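You operate a simulated robot arm through the tools that you are given. There is no shell and no other tool.

You run a simulated robot arm. Do the job below in one go: nothing can be reset, and whatever is moved stays where it is left.

JOB
Rinse the soapy towels again at 400 spin, then switch the washer off.
Fine: let it run to End; leave the rinse and auto dose buttons alone.

It is judged by the outcome, as a careful person would: the job done as asked, and still so three seconds after it is handed in. It fails if anything else is knocked over, pushed out of place, dropped, spilled or broken. Flat cloth is picked up by pressing the open fingertips on it (5 to 10 N) and closing them slowly along it; thin cloth reads only 2 to 8 mm in the jaws.

ROBOT AND FRAMES
A 7-joint arm with a two-finger parallel gripper, fixed in place. Base frame: the origin is at the foot of the arm, x ahead of it, y to its left, z up. Readings come in mm, degrees, newtons and seconds.
With the tool pointing down near the work surface it reaches from about 120 to 580 mm from the base axis. Its first joint turns from -66.0 to 66.0 degrees. Payload 2.4 kg.
The TCP is the grasp point between the finger pads, 30 mm short of the fingertips. In the tool frame z runs along the fingers and y along their closing line. The gripper opens to 94 mm. The fingers are 28 mm wide and 10 mm thick; the gripper's body (50 by 96 mm) begins 55 mm behind the TCP.
Orientation is that of the tool frame in the base frame, as a unit quaternion [w, x, y, z]. With the fingers straight down and closing along the base's y, the tool's x points along the base's -x, its y along +y and its z along -z.

CONTROLS
- The arm moves only by the tool apply_moves. Its argument "commands" is a list of rows, each a list of 7 numbers: the shift along the tool's x, y, z in units of 25 mm (1.0 is 25 mm), then the turn, a rotation vector about the tool's x, y, z in units of 4 degrees (1.0 is 4 degrees), then the opening, from 0 (shut) to 1 (fully open). In form: [[dx, dy, dz, ax, ay, az, hand], ...]. A call has 1 to 20 rows; each row shifts and turns the commanded pose from where the row before left it, along the tool's axes as they then stand. A call with a number of a shift or a turn outside -1 to 1 is refused whole. Rows are played at 5 a second. More than 50 mm and 8.6 degrees between two rows, or a gripper value outside its range, and nothing of the call is played. Where a pose cannot be reached the arm comes as near as it can. A force on the tool above 90 N (or 10 N above the force at the start of the call, whichever is more), or a blocked arm, ends the call early, and 0.2 s more pass. Each finger travels about 153 mm/s and halts on what it meets, pressing with about 26 N; the grip force reading is that of the motor and also rises with nothing between the fingers. The clock runs only during rows and for 0.2 s after the last one: add rows that do not move to give the fingers time. The reply holds the time, the measured pose of the TCP, the force on the tool along the base axes, the opening and the grip force, in the units named above and with some noise, with the torque about the TCP (base axes, N m) and any sound that the robot's microphone picked up.
- Cameras (640 x 400 px; columns grow to the right, rows downward): "scene" is fixed at [38.6, 470.3, 1450.8]; the picture's right is [-0.76, -0.66, 0.00], its down [-0.33, 0.38, -0.87] and it looks along [0.57, -0.65, -0.50] (base axes); focal length 264 px, centre (320, 200). "wrist" rides on the gripper at [76, 14, -103] in the tool frame; the picture's right is [-0.18, 0.98, 0.00], its down [-0.75, -0.14, -0.64] and it looks along [-0.63, -0.12, 0.77] (tool axes); focal length 243 px, centre (320, 200). There is no depth. A picture from a camera that has moved, and an enlarged one, comes with that camera's place and axes in the base frame and with its lens.
- capture(camera): a new picture of that camera. No time passes.
- inspect(camera, box): a new picture of the part [left, top, right, bottom] of that camera's present view, enlarged. No time passes.
- hand_in(): hands the job in; it is judged then, once.

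Nothing tells you positions but the pictures and the camera data. Unless the task says otherwise, let go and move clear before handing in.

The tools are called after "Call:" as name(argument=value, ...) on one line, values as JSON. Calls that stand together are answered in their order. apply_moves: Moves the arm, as the interface text tells. Its arguments: {"type":"object","properties":{"commands":{"type":"array","items":{"type":"array","items":{"type":"number"}}}},"required":["commands"]} The other tools are called the same way: capture (camera) takes a picture; inspect (camera, box) takes an enlarged picture of a part of a camera's view; hand_in () hands the job in.

At the start:

```text
t: 0.0
position: [351.8, -132.6, 1236.0]
tool_rot: [0.0, 0.0, 1.0, 0.002]
force: [0.7, -0.1, 0.0]
ft_torque: [0.02, 0.0, -0.03]
opening: 94.0
finger_force: 0.0
```

scene: 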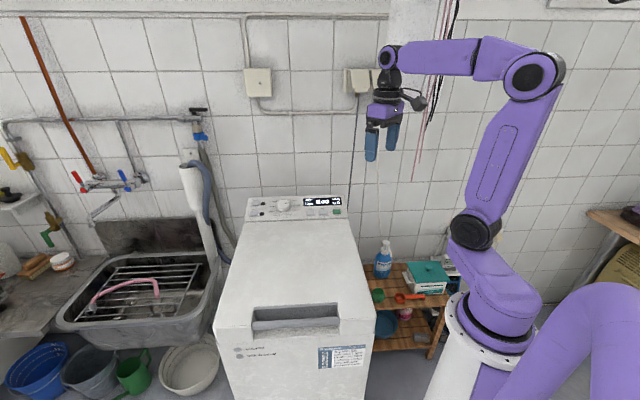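
wrist: 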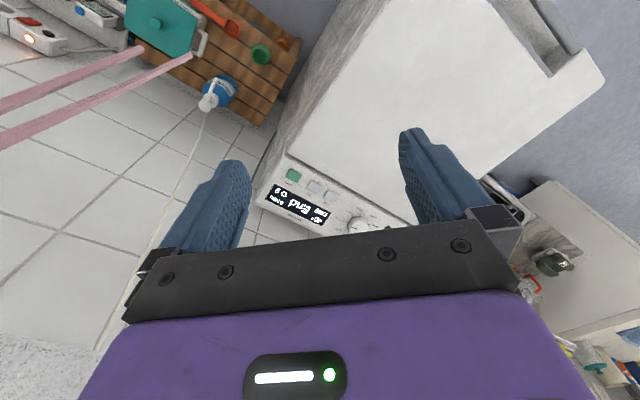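

I see a top-loading washer with a control panel at its rear edge, showing what looks like "End". I'll look closer at the panel from both cameras.

Call:
inspect(camera="scene", box=[235, 185, 365, 235])

Call:
inspect(camera="wrist", box=[250, 150, 430, 260])

Call:
inspect(camera="scene", box=[210, 290, 390, 400])

```text
4.92 times, centred on (300, 210) of scene
camera zoom: at [38.6, 470.3, 1450.8], right [-0.76, -0.66, 0.0], down [-0.33, 0.38, -0.87], along [0.57, -0.65, -0.5], focal length 1300 px, centre (418, 151)
```

zoom: 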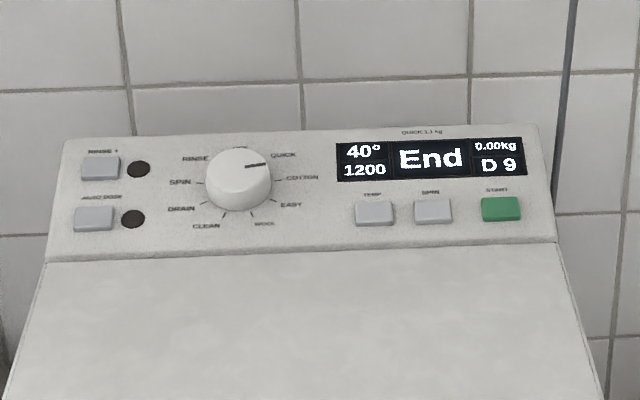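

```text
3.56 times, centred on (340, 205) of wrist
camera zoom: at [275.1, -120.4, 1338.4], right [0.18, 0.98, 0.0], down [0.75, -0.14, 0.64], along [0.63, -0.12, -0.77], focal length 863 px, centre (249, 182)
```

zoom: 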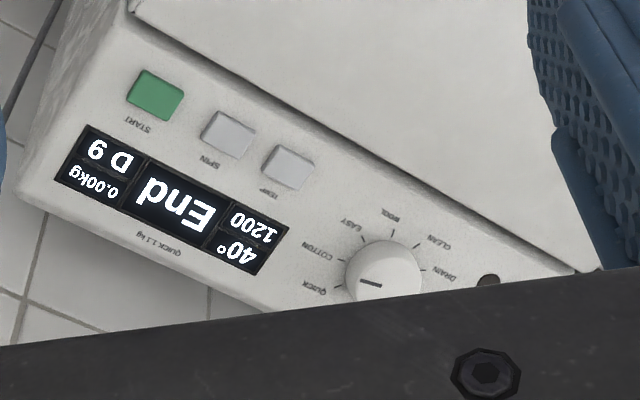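

```text
3.56 times, centred on (300, 345) of scene
camera zoom: at [38.6, 470.3, 1450.8], right [-0.76, -0.66, 0.0], down [-0.33, 0.38, -0.87], along [0.57, -0.65, -0.5], focal length 939 px, centre (391, -316)
```

zoom: 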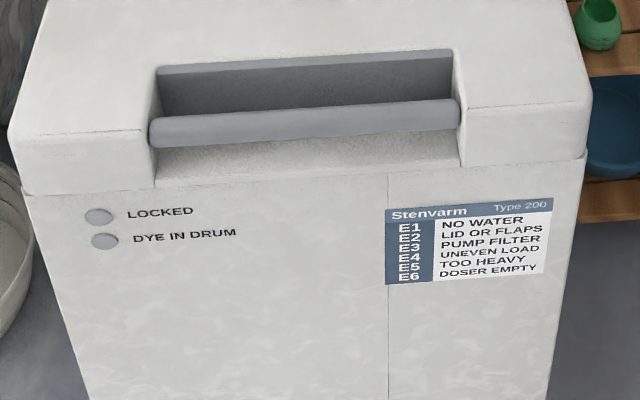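

The dial points at QUICK, spin is 1200, and the display reads End with 0.00 kg. Before touching anything, I'll look for the towels, taps and hose around the washer.

Call:
inspect(camera="scene", box=[0, 90, 240, 240])

Call:
inspect(camera="scene", box=[0, 230, 240, 400])

Call:
inspect(camera="scene", box=[340, 220, 480, 370])

Call:
inspect(camera="scene", box=[220, 50, 480, 200])

Call:
inspect(camera="scene", box=[540, 180, 640, 300])

Call:
inspect(camera="wrist", box=[0, 0, 320, 180])

Call:
inspect(camera="wrist", box=[460, 160, 640, 400])

```text
2.67 times, centred on (120, 165) of scene
camera zoom: at [38.6, 470.3, 1450.8], right [-0.76, -0.66, 0.0], down [-0.33, 0.38, -0.87], along [0.57, -0.65, -0.5], focal length 704 px, centre (853, 293)
```

zoom: 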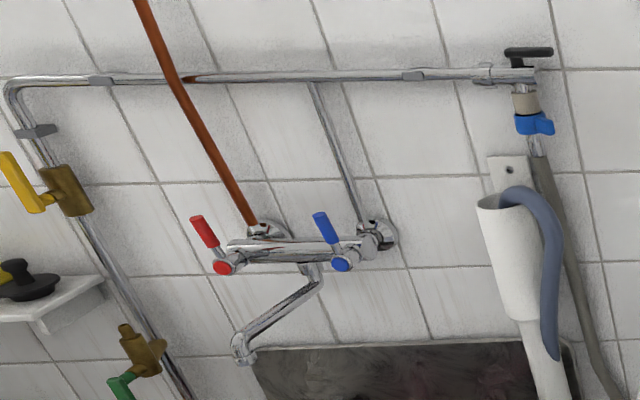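

```text
2.35 times, centred on (120, 315) of scene
camera zoom: at [38.6, 470.3, 1450.8], right [-0.76, -0.66, 0.0], down [-0.33, 0.38, -0.87], along [0.57, -0.65, -0.5], focal length 621 px, centre (791, -71)
```

zoom: 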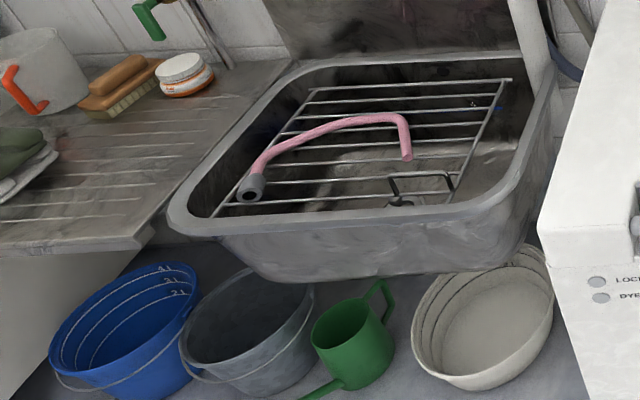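

```text
2.67 times, centred on (410, 295) of scene
camera zoom: at [38.6, 470.3, 1450.8], right [-0.76, -0.66, 0.0], down [-0.33, 0.38, -0.87], along [0.57, -0.65, -0.5], focal length 704 px, centre (80, -53)
```

zoom: 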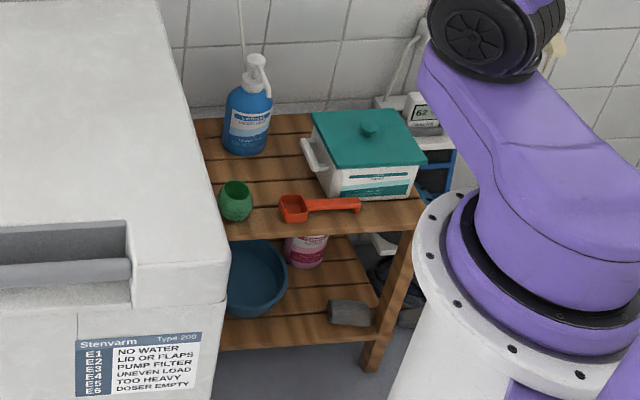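

```text
2.46 times, centred on (350, 125) of scene
camera zoom: at [38.6, 470.3, 1450.8], right [-0.76, -0.66, 0.0], down [-0.33, 0.38, -0.87], along [0.57, -0.65, -0.5], focal length 650 px, centre (246, 385)
```

zoom: 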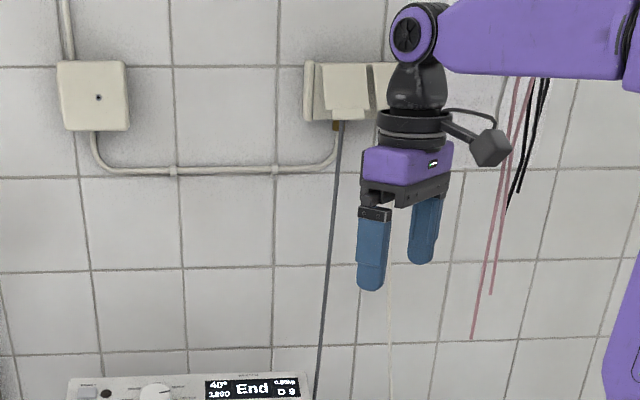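

```text
3.33 times, centred on (590, 240) of scene
camera zoom: at [38.6, 470.3, 1450.8], right [-0.76, -0.66, 0.0], down [-0.33, 0.38, -0.87], along [0.57, -0.65, -0.5], focal length 880 px, centre (-580, 67)
```

zoom: 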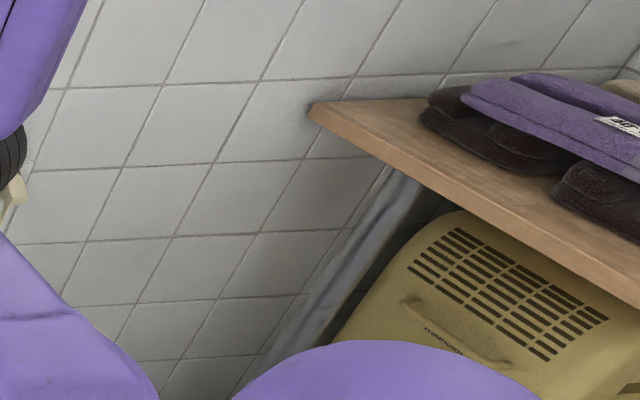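

```text
2.00 times, centred on (160, 90) of wrist
camera zoom: at [275.1, -120.4, 1338.4], right [0.18, 0.98, 0.0], down [0.75, -0.14, 0.64], along [0.63, -0.12, -0.77], focal length 485 px, centre (640, 420)
```

zoom: 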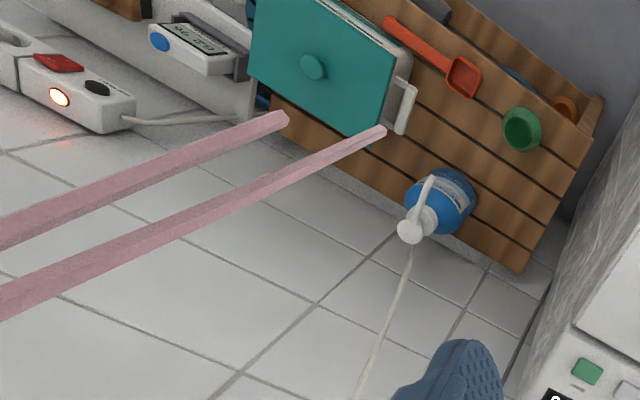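

```text
1.67 times, centred on (550, 280) of wrist
camera zoom: at [275.1, -120.4, 1338.4], right [0.18, 0.98, 0.0], down [0.75, -0.14, 0.64], along [0.63, -0.12, -0.77], focal length 404 px, centre (-63, 67)
```

zoom: 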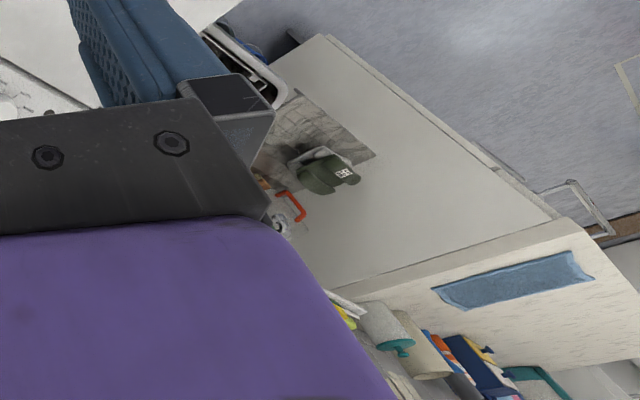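

The towels appear to be in the closed drum. The panel is tilted about 23°, with START near (562,-234,891), SPIN near (601,-196,891), and the dial near (733,-110,907). Pink cords hang near (285,-227), so I'll stay clear of them. First I'll move forward above the panel for a better look.

Call:
apply_moves(commands=[[-1, 0.2, 0, 0, 0, 0, 1], [-1, 0.2, 0, 0, 0, 0, 1], [-1, 0.2, 0, 0, 0, 0, 1], [-1, 0.2, 0, 0, 0, 0, 1], [-1, 0.2, 0, 0, 0, 0, 1], [-1, 0.2, 0, 0, 0, 0, 1], [-1, 0.2, 0, 0, 0, 0, 1], [-1, 0.2, 0, 0, 0, 0, 1]])

Call:
capture(camera="scene")

Call:
capture(camera="wrist")

```text
t: 1.8
position: [550.8, -91.4, 1235.7]
tool_rot: [0.001, -0.001, 1.0, 0.0]
force: [0.0, -0.2, -0.6]
ft_torque: [-0.02, -0.01, -0.04]
opening: 94.0
finger_force: 0.0
```

```text
taken
```

scene: 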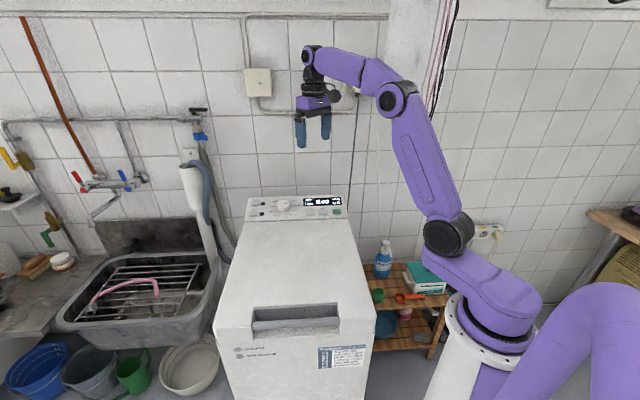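

```text
taken
camera wrist: at [473.9, -79.8, 1339.1], right [0.18, 0.98, 0.0], down [0.75, -0.14, 0.64], along [0.63, -0.12, -0.77], focal length 243 px, centre (320, 200)
```

wrist: 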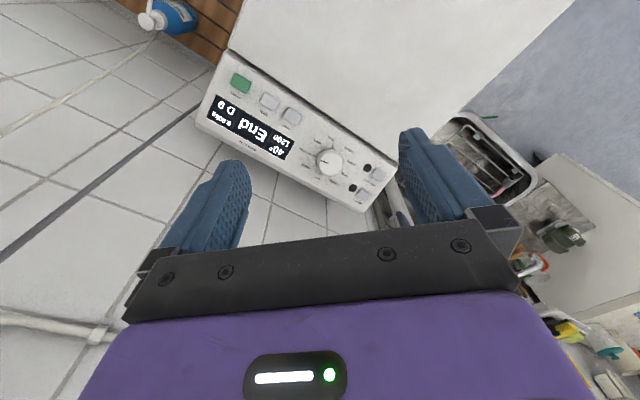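

The panel is in full view between the fingers. I'll enlarge it to triangulate.

Call:
inspect(camera="wrist", box=[190, 50, 400, 220])

Call:
inspect(camera="scene", box=[240, 190, 350, 225])

```text
2.35 times, centred on (295, 135) of wrist
camera zoom: at [473.9, -79.8, 1339.1], right [0.18, 0.98, 0.0], down [0.75, -0.14, 0.64], along [0.63, -0.12, -0.77], focal length 571 px, centre (379, 353)
```

zoom: 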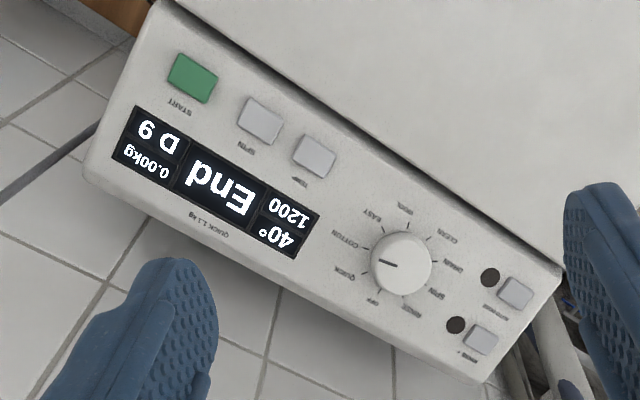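

```text
5.82 times, centred on (295, 208) of scene
camera zoom: at [38.6, 470.3, 1450.8], right [-0.76, -0.66, 0.0], down [-0.33, 0.38, -0.87], along [0.57, -0.65, -0.5], focal length 1536 px, centre (466, 156)
```

zoom: 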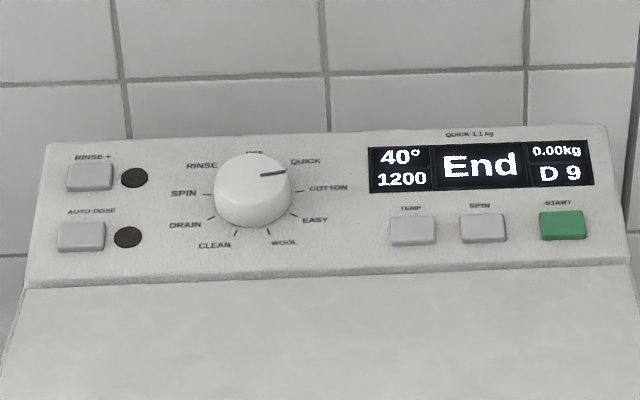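

Refined estimates put the knob top near (720,-103,925). The panel row runs along (0.71,0.71), and its normal is about (-0.28,0.28,0.92). I'll move to a standoff above the knob and tilt the tool onto its axis.

Call:
apply_moves(commands=[[-0.67, 0.11, 0.8, 0, 0, 0, 1], [-0.67, 0.11, 0.8, 0, 0, 0, 1], [-0.67, 0.11, 0.8, 0, 0, 0, 1], [-0.67, 0.11, 0.8, 0, 0, 0, 1], [-0.67, 0.11, 0.8, 0, 0, 0, 1], [-0.67, 0.11, 0.8, 0, 0, 0, 1], [-0.67, 0.11, 0.8, 0, 0, 0, 1], [-0.67, 0.11, 0.8, 0, 0, 0, 1], [0, 0, 0, 0.5, -0.5, 0, 1], [0, 0, 0, 0.5, -0.5, 0, 1], [0, 0, 0, 0.5, -0.5, 0, 1], [0, 0, 0, 0.5, -0.5, 0, 1], [0, 0, 0, 0.5, -0.5, 0, 1], [0, 0, 0, 0.5, -0.5, 0, 1], [0, 0, 0, 0.5, -0.5, 0, 1], [0, 0, 0, 0.5, -0.5, 0, 1], [0, 0, 0, 0, 0, 0, 1]])

Call:
capture(camera="scene")

Call:
capture(camera="wrist")

```text
t: 5.4
position: [668.2, -73.4, 1087.6]
tool_rot: [0.14, 0.0, 0.98, -0.139]
force: [-0.8, 0.2, -0.3]
ft_torque: [0.01, -0.03, -0.01]
opening: 94.0
finger_force: 0.1
out of reach, approached as far as the arm can: row 7, 8
```

```text
taken
```

scene: 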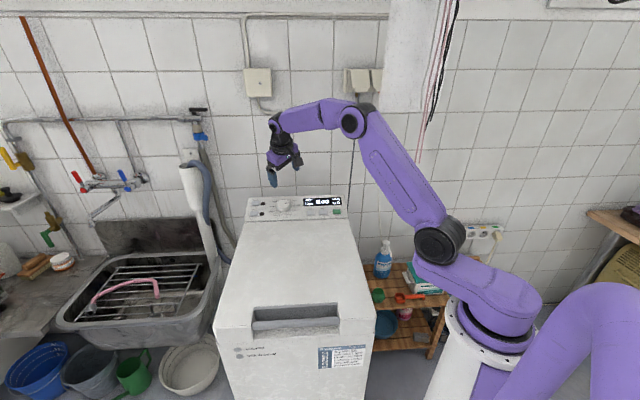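

```text
taken
camera wrist: at [567.1, -34.9, 1158.2], right [0.22, 0.95, -0.22], down [0.54, 0.07, 0.84], along [0.81, -0.3, -0.5], focal length 243 px, centre (320, 200)
```

wrist: 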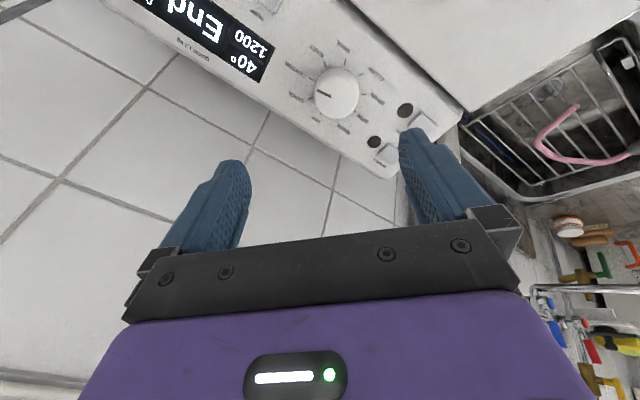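

The new view agrees with the knob estimate of about (720,-104,925). Next I'll yaw the tool +40° so the later counter-clockwise turn stays centred, and check where the pose settles.

Call:
apply_moves(commands=[[0, 0, 0, 0, 0, 1, 1], [0, 0, 0, 0, 0, 1, 1], [0, 0, 0, 0, 0, 1, 1], [0, 0, 0, 0, 0, 1, 1], [0, 0, 0, 0, 0, 1, 1], [0, 0, 0, 0, 0, 1, 1], [0, 0, 0, 0, 0, 1, 1], [0, 0, 0, 0, 0, 1, 1], [0, 0, 0, 0, 0, 1, 1], [0, 0, 0, 0, 0, 1, 1], [0, 0, 0, 0, 0, 0, 1]])

Call:
capture(camera="wrist")

```text
t: 7.8
position: [666.8, -72.4, 1087.0]
tool_rot: [0.178, 0.336, 0.921, -0.082]
force: [-1.0, 0.3, -0.6]
ft_torque: [0.02, 0.0, 0.01]
opening: 94.3
finger_force: 0.2
```

```text
taken
camera wrist: at [594.6, 9.7, 1153.2], right [0.77, 0.64, 0.04], down [0.27, -0.38, 0.89], along [0.58, -0.67, -0.46], focal length 243 px, centre (320, 200)
```

wrist: 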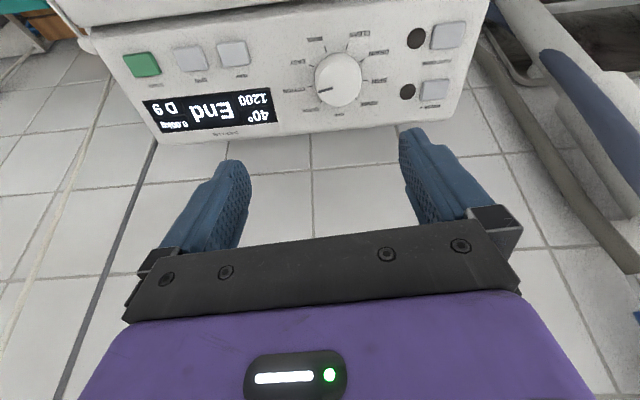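

The knob top triangulates again to about (721,-102,925). I'll bring the fingers onto its axis, with the tips about 40 mm above it.

Call:
apply_moves(commands=[[0.046, 0.14, 0.82, 0, 0, 0, 1], [0.046, 0.14, 0.82, 0, 0, 0, 1], [0.046, 0.14, 0.82, 0, 0, 0, 1], [0.046, 0.14, 0.82, 0, 0, 0, 1], [0.046, 0.14, 0.82, 0, 0, 0, 1], [0, 0, 0, 0, 0, 0, 1]])

Call:
capture(camera="wrist")

Call:
inspect(camera="scene", box=[230, 130, 370, 220])

```text
t: 9.2
position: [702.8, -82.0, 989.4]
tool_rot: [0.179, 0.335, 0.921, -0.082]
force: [0.2, -0.3, 0.0]
ft_torque: [0.01, 0.0, 0.0]
opening: 93.9
finger_force: 0.1
```

```text
taken
camera wrist: at [630.2, -1.3, 1055.9], right [0.77, 0.64, 0.04], down [0.27, -0.38, 0.89], along [0.58, -0.67, -0.46], focal length 243 px, centre (320, 200)
```

wrist: 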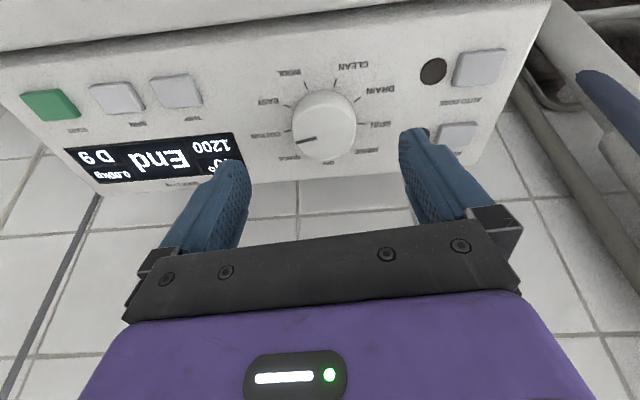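

```text
4.44 times, centred on (300, 175) of scene
camera zoom: at [38.6, 470.3, 1450.8], right [-0.76, -0.66, 0.0], down [-0.33, 0.38, -0.87], along [0.57, -0.65, -0.5], focal length 1173 px, centre (409, 311)
```

zoom: 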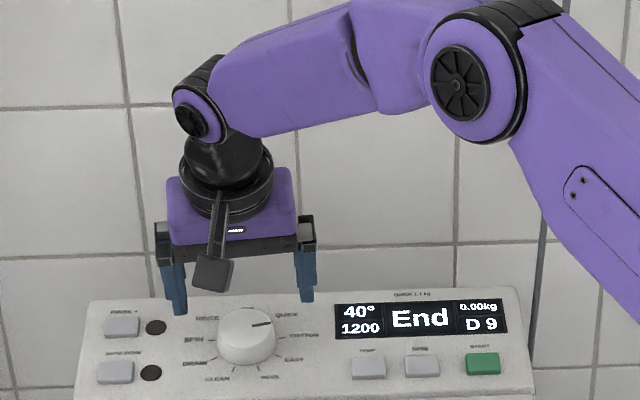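

I'll enlarge to check how well the knob is centred between the fingers.

Call:
inspect(camera="wrist", box=[240, 50, 420, 180])

```text
3.08 times, centred on (330, 115) of wrist
camera zoom: at [630.2, -1.3, 1055.9], right [0.77, 0.64, 0.04], down [0.27, -0.38, 0.89], along [0.58, -0.67, -0.46], focal length 746 px, centre (289, 462)
```

zoom: 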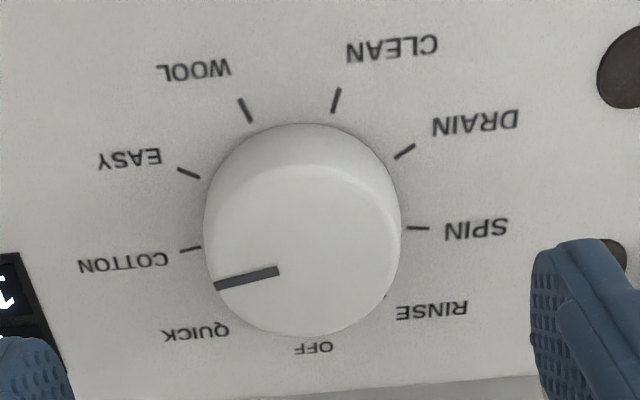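

The knob is about 3 mm toward the tool's +y and otherwise centred. I'll correct for that and descend about 55 mm so the fingers straddle it.

Call:
apply_moves(commands=[[0, 0.14, 0, 0, 0, 0, 1], [0, 0, 0.55, 0, 0, 0, 1], [0, 0, 0.55, 0, 0, 0, 1], [0, 0, 0.55, 0, 0, 0, 1], [0, 0, 0.55, 0, 0, 0, 1], [0, 0, 0, 0, 0, 0, 1]])

Call:
capture(camera="wrist")

Call:
inspect(camera="scene", box=[235, 165, 345, 235])

```text
t: 10.6
position: [719.6, -95.0, 939.0]
tool_rot: [0.179, 0.335, 0.921, -0.083]
force: [0.2, 0.2, -0.4]
ft_torque: [0.01, 0.0, 0.0]
opening: 94.2
finger_force: 0.1
```

```text
taken
camera wrist: at [647.0, -13.0, 1004.7], right [0.77, 0.64, 0.04], down [0.27, -0.38, 0.89], along [0.58, -0.67, -0.46], focal length 243 px, centre (320, 200)
```

wrist: 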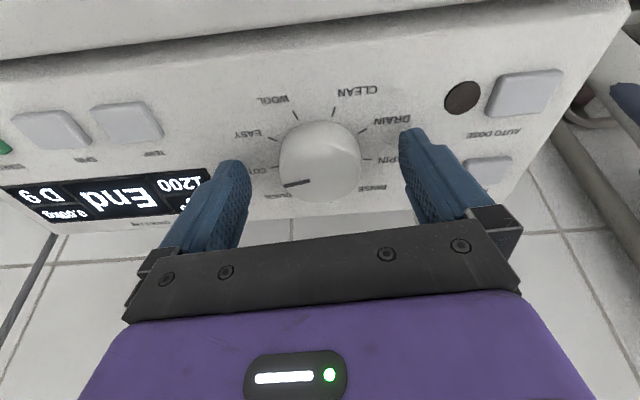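

```text
5.71 times, centred on (290, 200) of scene
camera zoom: at [38.6, 470.3, 1450.8], right [-0.76, -0.66, 0.0], down [-0.33, 0.38, -0.87], along [0.57, -0.65, -0.5], focal length 1509 px, centre (491, 200)
```

zoom: 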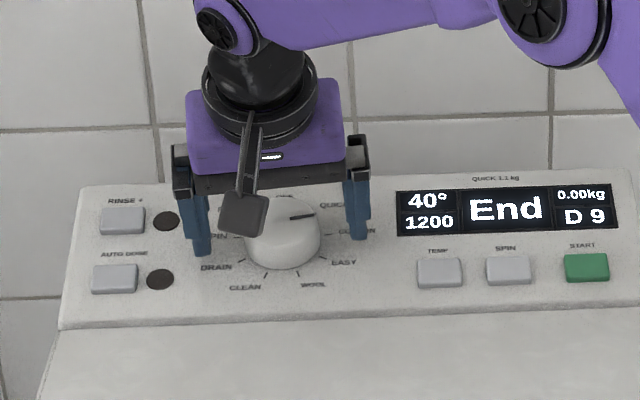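

The fingers straddle the knob with clear space below the tips. I'll go 5 mm deeper and close on it.

Call:
apply_moves(commands=[[0, 0, 0.2, 0, 0, 0, 1], [0, 0, 0, 0, 0, 0, 0.75], [0, 0, 0, 0, 0, 0, 0.62], [0, 0, 0, 0, 0, 0, 0.5], [0, 0, 0, 0, 0, 0, 0.4], [0, 0, 0, 0, 0, 0, 0.4]])

Call:
capture(camera="wrist")

```text
t: 12.0
position: [721.5, -96.4, 933.3]
tool_rot: [0.177, 0.335, 0.922, -0.082]
force: [-2.6, -1.5, -0.5]
ft_torque: [0.12, 0.26, -0.01]
opening: 50.5
finger_force: 45.2
```

```text
taken
camera wrist: at [648.3, -15.1, 999.9], right [0.77, 0.64, 0.04], down [0.27, -0.38, 0.89], along [0.58, -0.67, -0.46], focal length 243 px, centre (320, 200)
```

wrist: 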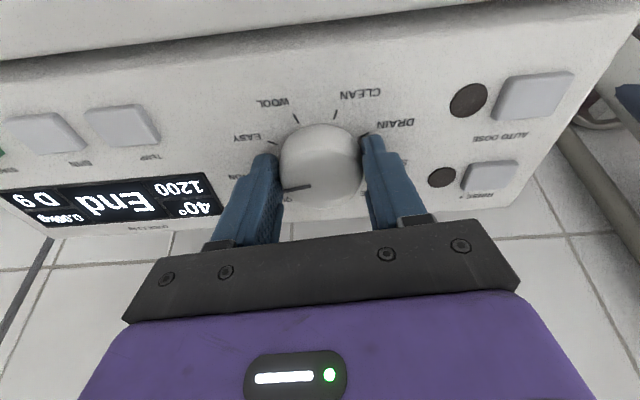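

The knob is gripped at about 50 mm. I'll turn counter-clockwise 40°, to OFF, as a first stage and check.

Call:
apply_moves(commands=[[0, 0, 0, 0, 0, -1, 0.4], [0, 0, 0, 0, 0, -1, 0.4], [0, 0, 0, 0, 0, -1, 0.4], [0, 0, 0, 0, 0, -1, 0.4], [0, 0, 0, 0, 0, -1, 0.4], [0, 0, 0, 0, 0, -1, 0.4], [0, 0, 0, 0, 0, -1, 0.4], [0, 0, 0, 0, 0, -1, 0.4], [0, 0, 0, 0, 0, -1, 0.4], [0, 0, 0, 0, 0, -1, 0.4]])

Call:
inspect(camera="scene", box=[235, 165, 345, 235])

Call:
capture(camera="wrist")

```text
t: 14.2
position: [722.0, -100.7, 934.9]
tool_rot: [0.139, 0.001, 0.98, -0.14]
force: [-18.2, -10.8, 12.9]
ft_torque: [0.55, -0.57, 0.12]
opening: 50.1
finger_force: 46.0
```

```text
5.71 times, centred on (290, 200) of scene
camera zoom: at [37.7, 470.1, 1451.0], right [-0.76, -0.66, 0.0], down [-0.33, 0.38, -0.87], along [0.57, -0.65, -0.5], focal length 1509 px, centre (491, 200)
```

zoom: 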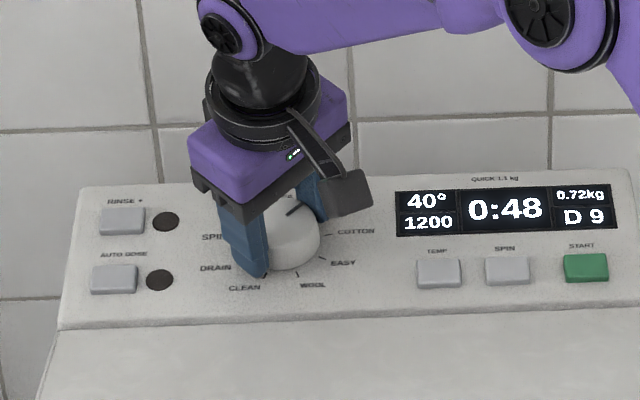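

```text
taken
camera wrist: at [620.3, -61.8, 1005.5], right [0.22, 0.95, -0.22], down [0.54, 0.07, 0.84], along [0.81, -0.3, -0.5], focal length 243 px, centre (320, 200)
```

wrist: 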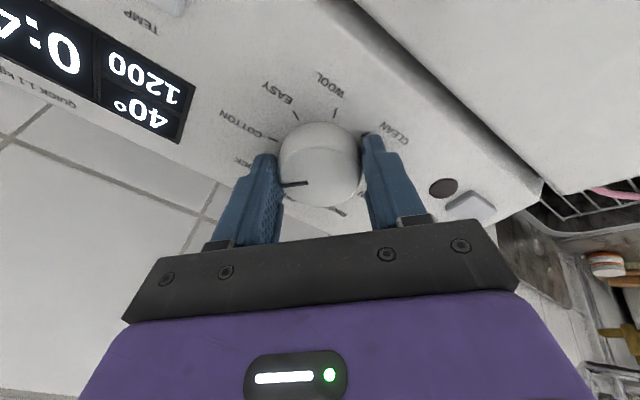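

Turning woke the washer. It reads QUICK, 0:48, 0.72 kg, so the towels are inside. The mark had actually been at COTTON and now sits at QUICK, so RINSE is two more stops counter-clockwise, past OFF. The side force suggests the grip is about 4 mm off-axis. I'll release, recentre and yaw back +40° for another bite.

Call:
apply_moves(commands=[[0, 0, 0, 0, 0, 0, 0.6], [0, 0, 0, 0, 0, 0, 0.8], [0, 0, 0, 0, 0, 0, 1], [0, 0, 0, 0, 0, 0, 1], [0, 0, -0.1, 0, 0, 0, 1]])

Call:
capture(camera="wrist")

Call:
inspect(camera="scene", box=[235, 165, 345, 235])

```text
t: 15.4
position: [722.2, -94.5, 934.7]
tool_rot: [0.138, -0.002, 0.981, -0.137]
force: [-0.4, -2.9, 4.8]
ft_torque: [0.04, 0.03, 0.02]
opening: 91.7
finger_force: 0.0
```

```text
taken
camera wrist: at [620.6, -57.6, 1006.2], right [0.21, 0.95, -0.22], down [0.55, 0.07, 0.84], along [0.81, -0.29, -0.51], focal length 243 px, centre (320, 200)
```

wrist: 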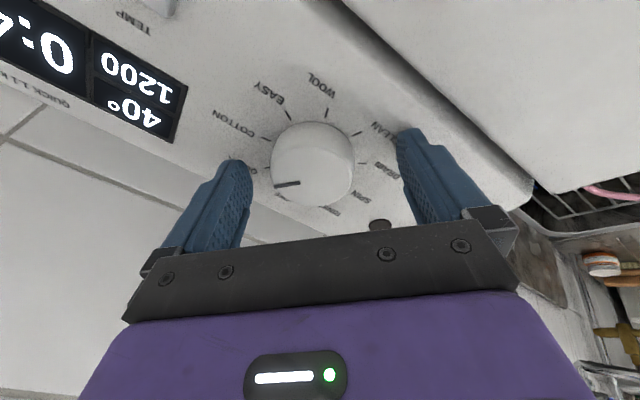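

```text
5.71 times, centred on (290, 200) of scene
camera zoom: at [38.5, 470.3, 1450.9], right [-0.76, -0.66, 0.0], down [-0.33, 0.38, -0.87], along [0.57, -0.65, -0.5], focal length 1509 px, centre (491, 200)
```

zoom: 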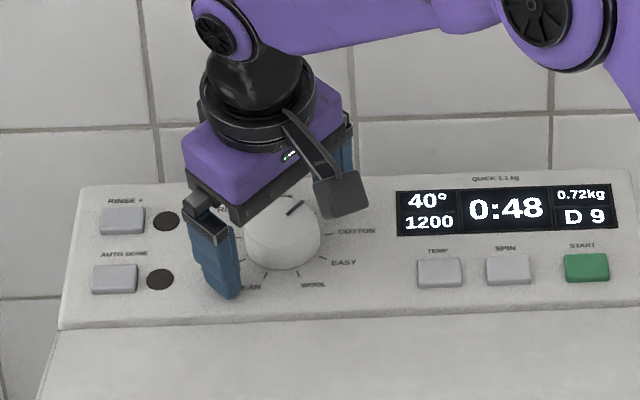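

I'll lift slightly and yaw back +40°, then recheck the centring.

Call:
apply_moves(commands=[[0, -0.15, -0.25, 0, 0, 0, 1], [0, 0, -0.25, 0, 0, 1, 1], [0, 0, 0, 0, 0, 1, 1], [0, 0, 0, 0, 0, 1, 1], [0, 0, 0, 0, 0, 1, 1], [0, 0, 0, 0, 0, 1, 1], [0, 0, 0, 0, 0, 1, 1], [0, 0, 0, 0, 0, 1, 1], [0, 0, 0, 0, 0, 1, 1], [0, 0, 0, 0, 0, 1, 1], [0, 0, 0, 0, 0, 1, 1], [0, 0, 0, 0, 0, 0, 1]])

Call:
inspect(camera="wrist", box=[230, 80, 410, 240])

Call:
inspect(camera="scene", box=[235, 165, 345, 235])

```text
t: 18.0
position: [717.8, -96.7, 949.9]
tool_rot: [0.179, 0.336, 0.921, -0.081]
force: [-0.2, 1.1, 0.5]
ft_torque: [-0.01, 0.01, -0.01]
opening: 94.1
finger_force: 0.2
```

```text
2.50 times, centred on (320, 160) of wrist
camera zoom: at [644.3, -14.7, 1014.8], right [0.77, 0.64, 0.04], down [0.27, -0.38, 0.89], along [0.58, -0.67, -0.46], focal length 606 px, centre (320, 300)
```

zoom: 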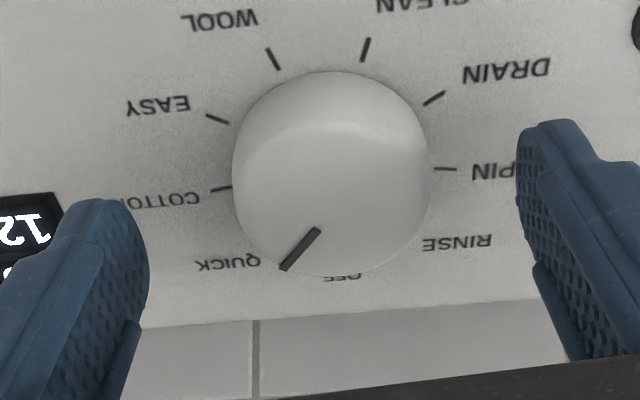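

```text
5.71 times, centred on (290, 200) of scene
camera zoom: at [38.6, 470.3, 1450.8], right [-0.76, -0.66, 0.0], down [-0.33, 0.38, -0.87], along [0.57, -0.65, -0.5], focal length 1509 px, centre (491, 200)
```

zoom: 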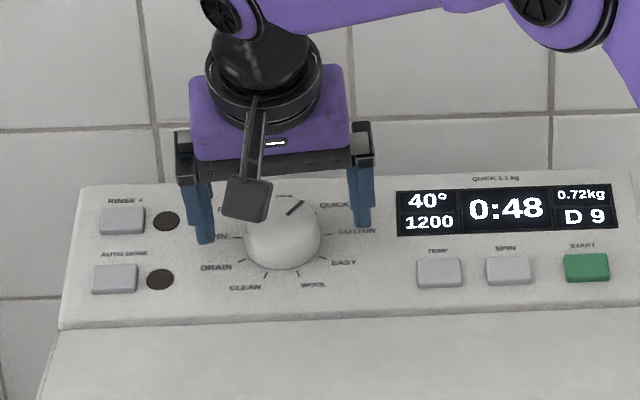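

The mark is clearly at QUICK. I'll shift 3 mm in y and −2 mm in x, descend and regrip.

Call:
apply_moves(commands=[[-0.08, 0.125, 0, 0, 0, 0, 1], [0, 0, 0.28, 0, 0, 0, 1], [0, 0, 0.28, 0, 0, 0, 1], [0, 0, 0, 0, 0, 0, 0.75], [0, 0, 0, 0, 0, 0, 0.62], [0, 0, 0, 0, 0, 0, 0.5], [0, 0, 0, 0, 0, 0, 0.4], [0, 0, 0, 0, 0, 0, 0.4]])

Call:
capture(camera="wrist")

```text
t: 19.8
position: [724.3, -99.1, 936.7]
tool_rot: [0.177, 0.337, 0.921, -0.083]
force: [-6.5, -4.1, 3.5]
ft_torque: [0.05, 0.33, -0.09]
opening: 50.4
finger_force: 44.4
```

```text
taken
camera wrist: at [651.1, -17.1, 1002.4], right [0.77, 0.64, 0.04], down [0.27, -0.38, 0.89], along [0.58, -0.67, -0.46], focal length 243 px, centre (320, 200)
```

wrist: 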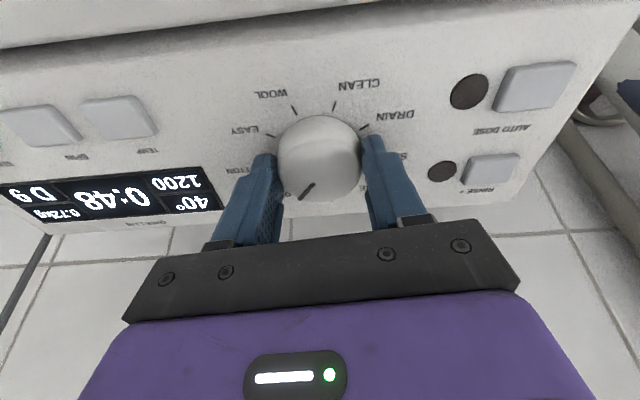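

The knob is gripped with small forces. Now I'll turn 80° counter-clockwise to RINSE.

Call:
apply_moves(commands=[[0, 0, 0, 0, 0, -1, 0.4], [0, 0, 0, 0, 0, -1, 0.4], [0, 0, 0, 0, 0, -1, 0.4], [0, 0, 0, 0, 0, -1, 0.4], [0, 0, 0, 0, 0, -1, 0.4], [0, 0, 0, 0, 0, -1, 0.4], [0, 0, 0, 0, 0, -1, 0.4], [0, 0, 0, 0, 0, -1, 0.4], [0, 0, 0, 0, 0, -1, 0.4], [0, 0, 0, 0, 0, -1, 0.4], [0, 0, 0, 0, 0, -1, 0.4], [0, 0, 0, 0, 0, -1, 0.4], [0, 0, 0, 0, 0, -1, 0.4], [0, 0, 0, 0, 0, -1, 0.4], [0, 0, 0, 0, 0, -1, 0.4], [0, 0, 0, 0, 0, -1, 0.4], [0, 0, 0, 0, 0, -1, 0.4], [0, 0, 0, 0, 0, -1, 0.4], [0, 0, 0, 0, 0, -1, 0.4], [0, 0, 0, 0, 0, -1, 0.4]])

Call:
capture(camera="wrist")

Call:
inspect(camera="scene", box=[235, 165, 345, 235])

```text
t: 24.0
position: [725.2, -97.5, 936.1]
tool_rot: [0.082, -0.336, 0.921, -0.178]
force: [-17.1, 0.5, 0.5]
ft_torque: [1.05, 0.06, 0.14]
opening: 50.6
finger_force: 44.9
```

```text
taken
camera wrist: at [630.0, -111.3, 1024.3], right [-0.44, 0.82, -0.37], down [0.48, 0.56, 0.67], along [0.76, 0.12, -0.64], focal length 243 px, centre (320, 200)
```

wrist: 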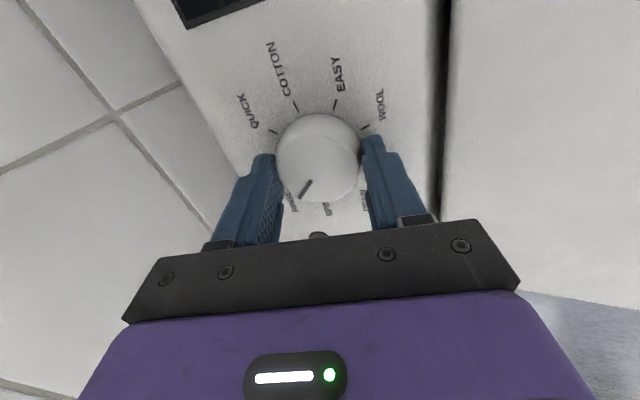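

```text
5.71 times, centred on (290, 200) of scene
camera zoom: at [38.1, 470.3, 1450.9], right [-0.76, -0.66, 0.0], down [-0.33, 0.38, -0.87], along [0.57, -0.65, -0.5], focal length 1509 px, centre (491, 200)
```

zoom: 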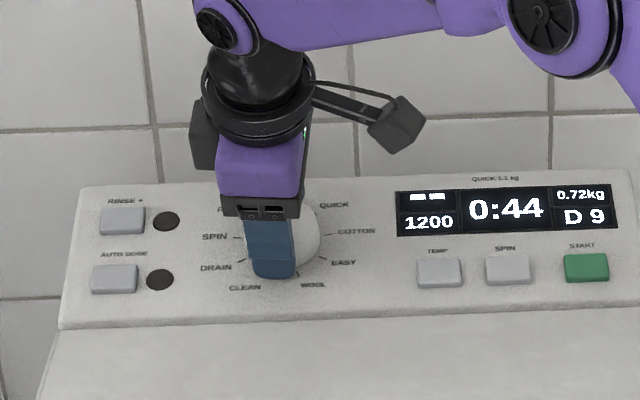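

The display changed to "-- / 1200 / 0:44", which looks like a rinse program; "QUICK 1.1 kg" is just printed on the panel. I'll release, back off and check the mark.

Call:
apply_moves(commands=[[0, 0, 0, 0, 0, 0, 0.6], [0, 0, 0, 0, 0, 0, 0.8], [0, 0, 0, 0, 0, 0, 1], [0, 0, -0.3, 0, 0, 0, 1], [0, 0, -0.8, 0, 0, 0, 1], [0, 0, -1, 0, 0, 0, 1], [0, 0, -1, 0, 0, 0, 1], [0, 0, 0, 0, 0, 0, 1]])

Call:
capture(camera="wrist")

Call:
inspect(camera="scene", box=[235, 165, 345, 235])

```text
t: 25.8
position: [703.9, -77.0, 1008.5]
tool_rot: [0.084, -0.336, 0.921, -0.177]
force: [-0.2, 0.3, -0.4]
ft_torque: [0.0, 0.01, -0.01]
opening: 94.0
finger_force: 0.1
```

```text
taken
camera wrist: at [609.4, -90.5, 1096.5], right [-0.44, 0.82, -0.37], down [0.48, 0.56, 0.67], along [0.76, 0.12, -0.64], focal length 243 px, centre (320, 200)
```

wrist: 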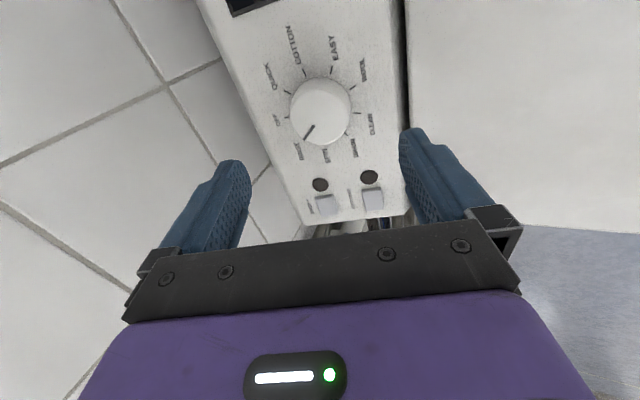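

```text
5.71 times, centred on (290, 200) of scene
camera zoom: at [38.6, 470.3, 1450.8], right [-0.76, -0.66, 0.0], down [-0.33, 0.38, -0.87], along [0.57, -0.65, -0.5], focal length 1509 px, centre (491, 200)
```

zoom: 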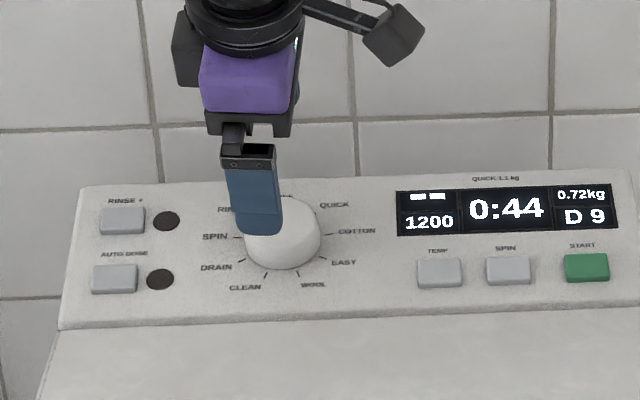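

Call:
inspect(camera="wrist", box=[240, 40, 400, 180])

```text
2.86 times, centred on (320, 110) of wrist
camera zoom: at [609.4, -90.5, 1096.5], right [-0.44, 0.82, -0.37], down [0.48, 0.56, 0.67], along [0.76, 0.12, -0.64], focal length 693 px, centre (320, 457)
```

zoom: 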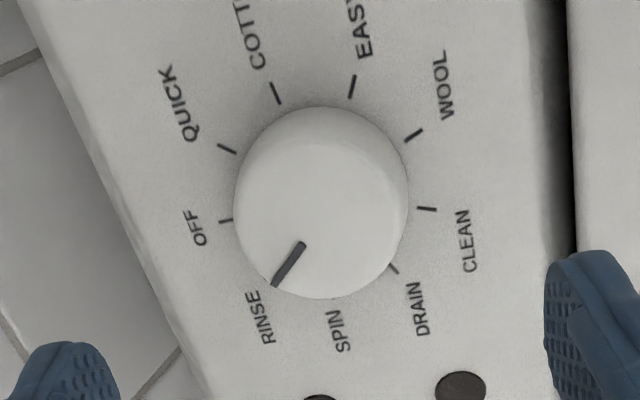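

The mark is at RINSE. Next is the SPIN button. This yaw suits pressing, with the closed tips 28 mm along the row and 20 mm across. I'll move above SPIN with the gripper shut.

Call:
apply_moves(commands=[[0.83, 0.1, 0, 0, 0, 0, 0.8], [0.83, 0.1, 0, 0, 0, 0, 0.6], [0.83, 0.1, 0, 0, 0, 0, 0.4], [0.83, 0.1, 0, 0, 0, 0, 0.2], [0.83, 0.1, 0, 0, 0, 0, 0], [0.83, 0.1, 0, 0, 0, 0, 0], [0.83, 0.1, 0, 0, 0, 0, 0], [0.83, 0.1, 0, 0, 0, 0, 0], [0, 0, 0.8, 0, 0, 0, 0], [0, 0, 0.8, 0, 0, 0, 0], [0, 0, 0, 0, 0, 0, 0]])

Call:
capture(camera="wrist")

Call:
inspect(camera="scene", box=[245, 155, 365, 230])

Call:
capture(camera="scene")

```text
t: 28.2
position: [577.0, -180.8, 957.8]
tool_rot: [0.084, -0.334, 0.922, -0.178]
force: [0.2, 0.4, -0.2]
ft_torque: [0.0, 0.01, -0.01]
opening: 0.0
finger_force: 25.8
```

```text
taken
camera wrist: at [481.1, -195.3, 1045.4], right [-0.44, 0.82, -0.37], down [0.48, 0.56, 0.67], along [0.76, 0.12, -0.64], focal length 243 px, centre (320, 200)
```

wrist: 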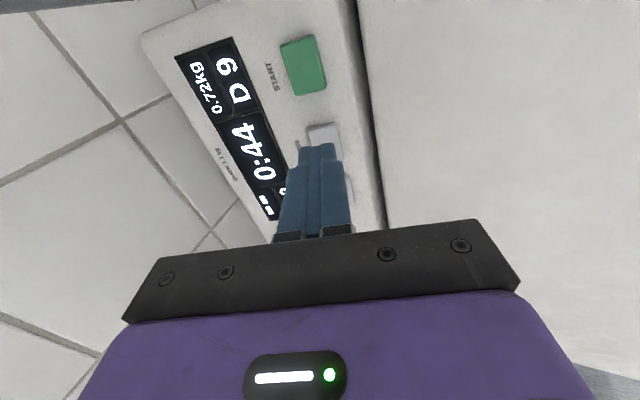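

```text
5.33 times, centred on (305, 192) of scene
camera zoom: at [38.6, 470.3, 1450.8], right [-0.76, -0.66, 0.0], down [-0.33, 0.38, -0.87], along [0.57, -0.65, -0.5], focal length 1408 px, centre (400, 240)
```

zoom: 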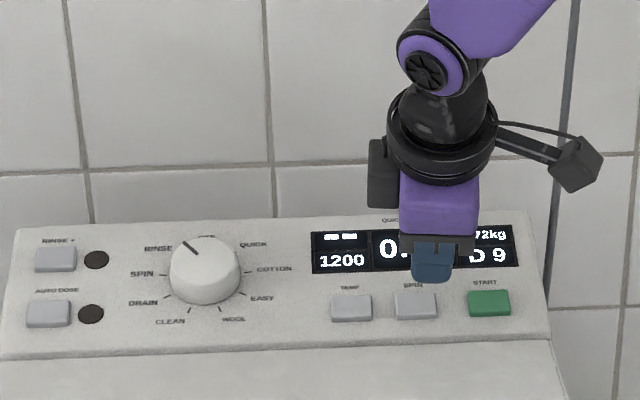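

```text
taken
```

scene: 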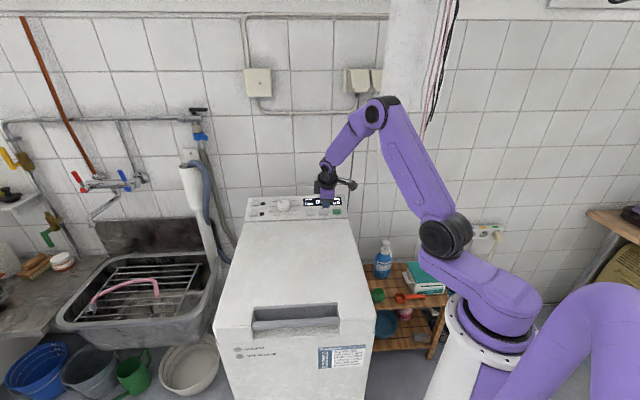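

SPIN's top centre comes out near (600,-194,893) and START's near (562,-233,893). I'll approach to about 10 mm above SPIN and check.

Call:
apply_moves(commands=[[-0.09, 0.08, 0.4, 0, 0, 0, 0], [0, 0, 0.4, 0, 0, 0, 0], [0, 0, 0.38, 0, 0, 0, 0], [0, 0, 0, 0, 0, 0, 0]])

Call:
inspect(camera="scene", box=[290, 180, 355, 225])

Call:
inspect(camera="wrist", box=[220, 20, 420, 220])

```text
t: 29.2
position: [584.7, -186.8, 929.8]
tool_rot: [0.083, -0.336, 0.921, -0.179]
force: [-0.6, 0.1, -0.7]
ft_torque: [-0.01, 0.0, 0.01]
opening: 0.1
finger_force: 26.0
```

```text
8.89 times, centred on (322, 202) of scene
camera zoom: at [38.6, 470.3, 1450.8], right [-0.76, -0.66, 0.0], down [-0.33, 0.38, -0.87], along [0.57, -0.65, -0.5], focal length 2347 px, centre (298, 178)
```

zoom: 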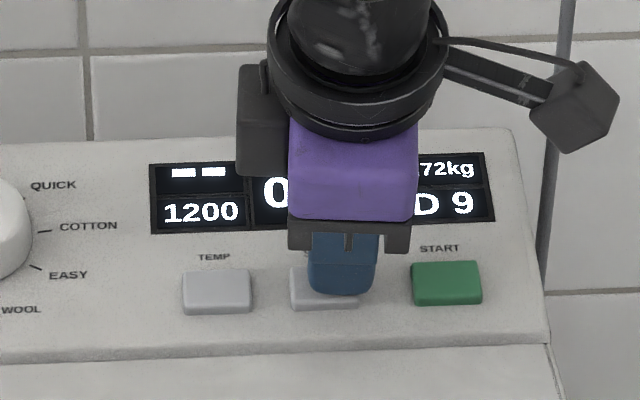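

```text
2.00 times, centred on (320, 120) of wrist
camera zoom: at [489.7, -200.2, 1016.9], right [-0.44, 0.82, -0.37], down [0.48, 0.56, 0.67], along [0.76, 0.12, -0.64], focal length 485 px, centre (320, 360)
```

zoom: 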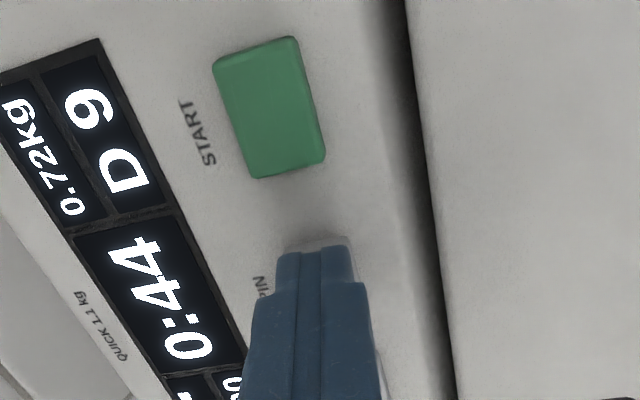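

The tip is about 6 mm toward START from SPIN's centre. I'll correct that and approach to light contact.

Call:
apply_moves(commands=[[-0.24, 0, 0, 0, 0, 0, 0], [0, 0, 0.2, 0, 0, 0, 0], [0, 0, 0.12, 0, 0, 0, 0], [0, 0, 0, 0, 0, 0, 0]])

Call:
inspect(camera="scene", box=[290, 180, 355, 225])

```text
t: 30.2
position: [591.0, -185.0, 921.9]
tool_rot: [0.084, -0.335, 0.922, -0.178]
force: [-5.0, 2.7, 7.6]
ft_torque: [0.04, 0.16, 0.0]
opening: 0.1
finger_force: 26.3
heard: click
```

```text
8.89 times, centred on (322, 202) of scene
camera zoom: at [38.3, 470.5, 1450.8], right [-0.76, -0.66, 0.0], down [-0.33, 0.38, -0.87], along [0.57, -0.65, -0.5], focal length 2347 px, centre (298, 178)
```

zoom: 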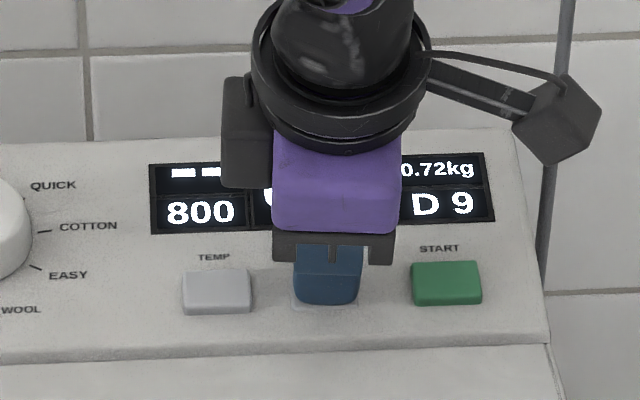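

A click, and the spin went from 1200 to 800. I'll release, press once more the same way, and retract.

Call:
apply_moves(commands=[[0, 0, -0.2, 0, 0, 0, 0], [0, 0, -0.15, 0, 0, 0, 0], [0, 0, 0, 0, 0, 0, 0]])

Call:
inspect(camera="scene", box=[290, 180, 355, 225])

```text
t: 31.0
position: [589.7, -183.5, 929.8]
tool_rot: [0.084, -0.335, 0.921, -0.178]
force: [0.5, 0.9, -0.1]
ft_torque: [0.0, 0.02, 0.03]
opening: 0.0
finger_force: 25.1
```

```text
8.89 times, centred on (322, 202) of scene
camera zoom: at [38.6, 470.3, 1450.8], right [-0.76, -0.66, 0.0], down [-0.33, 0.38, -0.87], along [0.57, -0.65, -0.5], focal length 2347 px, centre (298, 178)
```

zoom: 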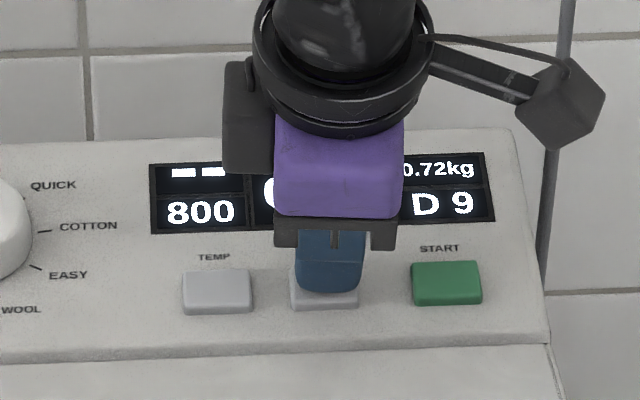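

The button is released and the display holds 800. I'll press once more and back off.

Call:
apply_moves(commands=[[0, 0, 0.2, 0, 0, 0, 0], [0, 0, 0.15, 0, 0, 0, 0], [0, 0, 0, 0, 0, 0, 0], [0, 0, -0.2, 0, 0, 0, 0], [0, 0, -0.3, 0, 0, 0, 0], [0, 0, 0, 0, 0, 0, 0]])

Call:
inspect(camera="scene", box=[290, 180, 355, 225])

```text
t: 32.4
position: [588.0, -181.6, 932.6]
tool_rot: [0.083, -0.335, 0.922, -0.178]
force: [0.1, -0.1, 0.5]
ft_torque: [0.01, 0.0, 0.02]
opening: 0.2
finger_force: 25.7
heard: click
```

```text
8.89 times, centred on (322, 202) of scene
camera zoom: at [38.6, 470.3, 1450.8], right [-0.76, -0.66, 0.0], down [-0.33, 0.38, -0.87], along [0.57, -0.65, -0.5], focal length 2347 px, centre (298, 178)
```

zoom: 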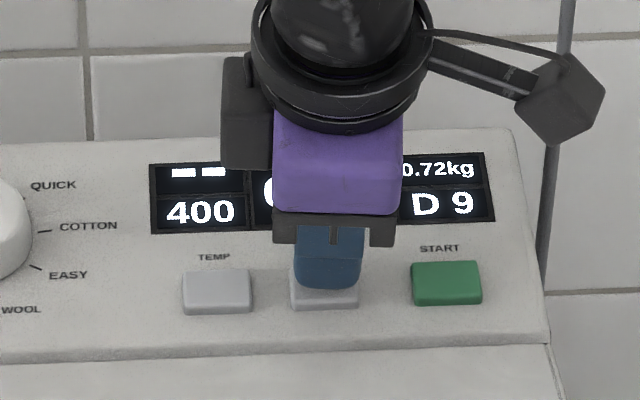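

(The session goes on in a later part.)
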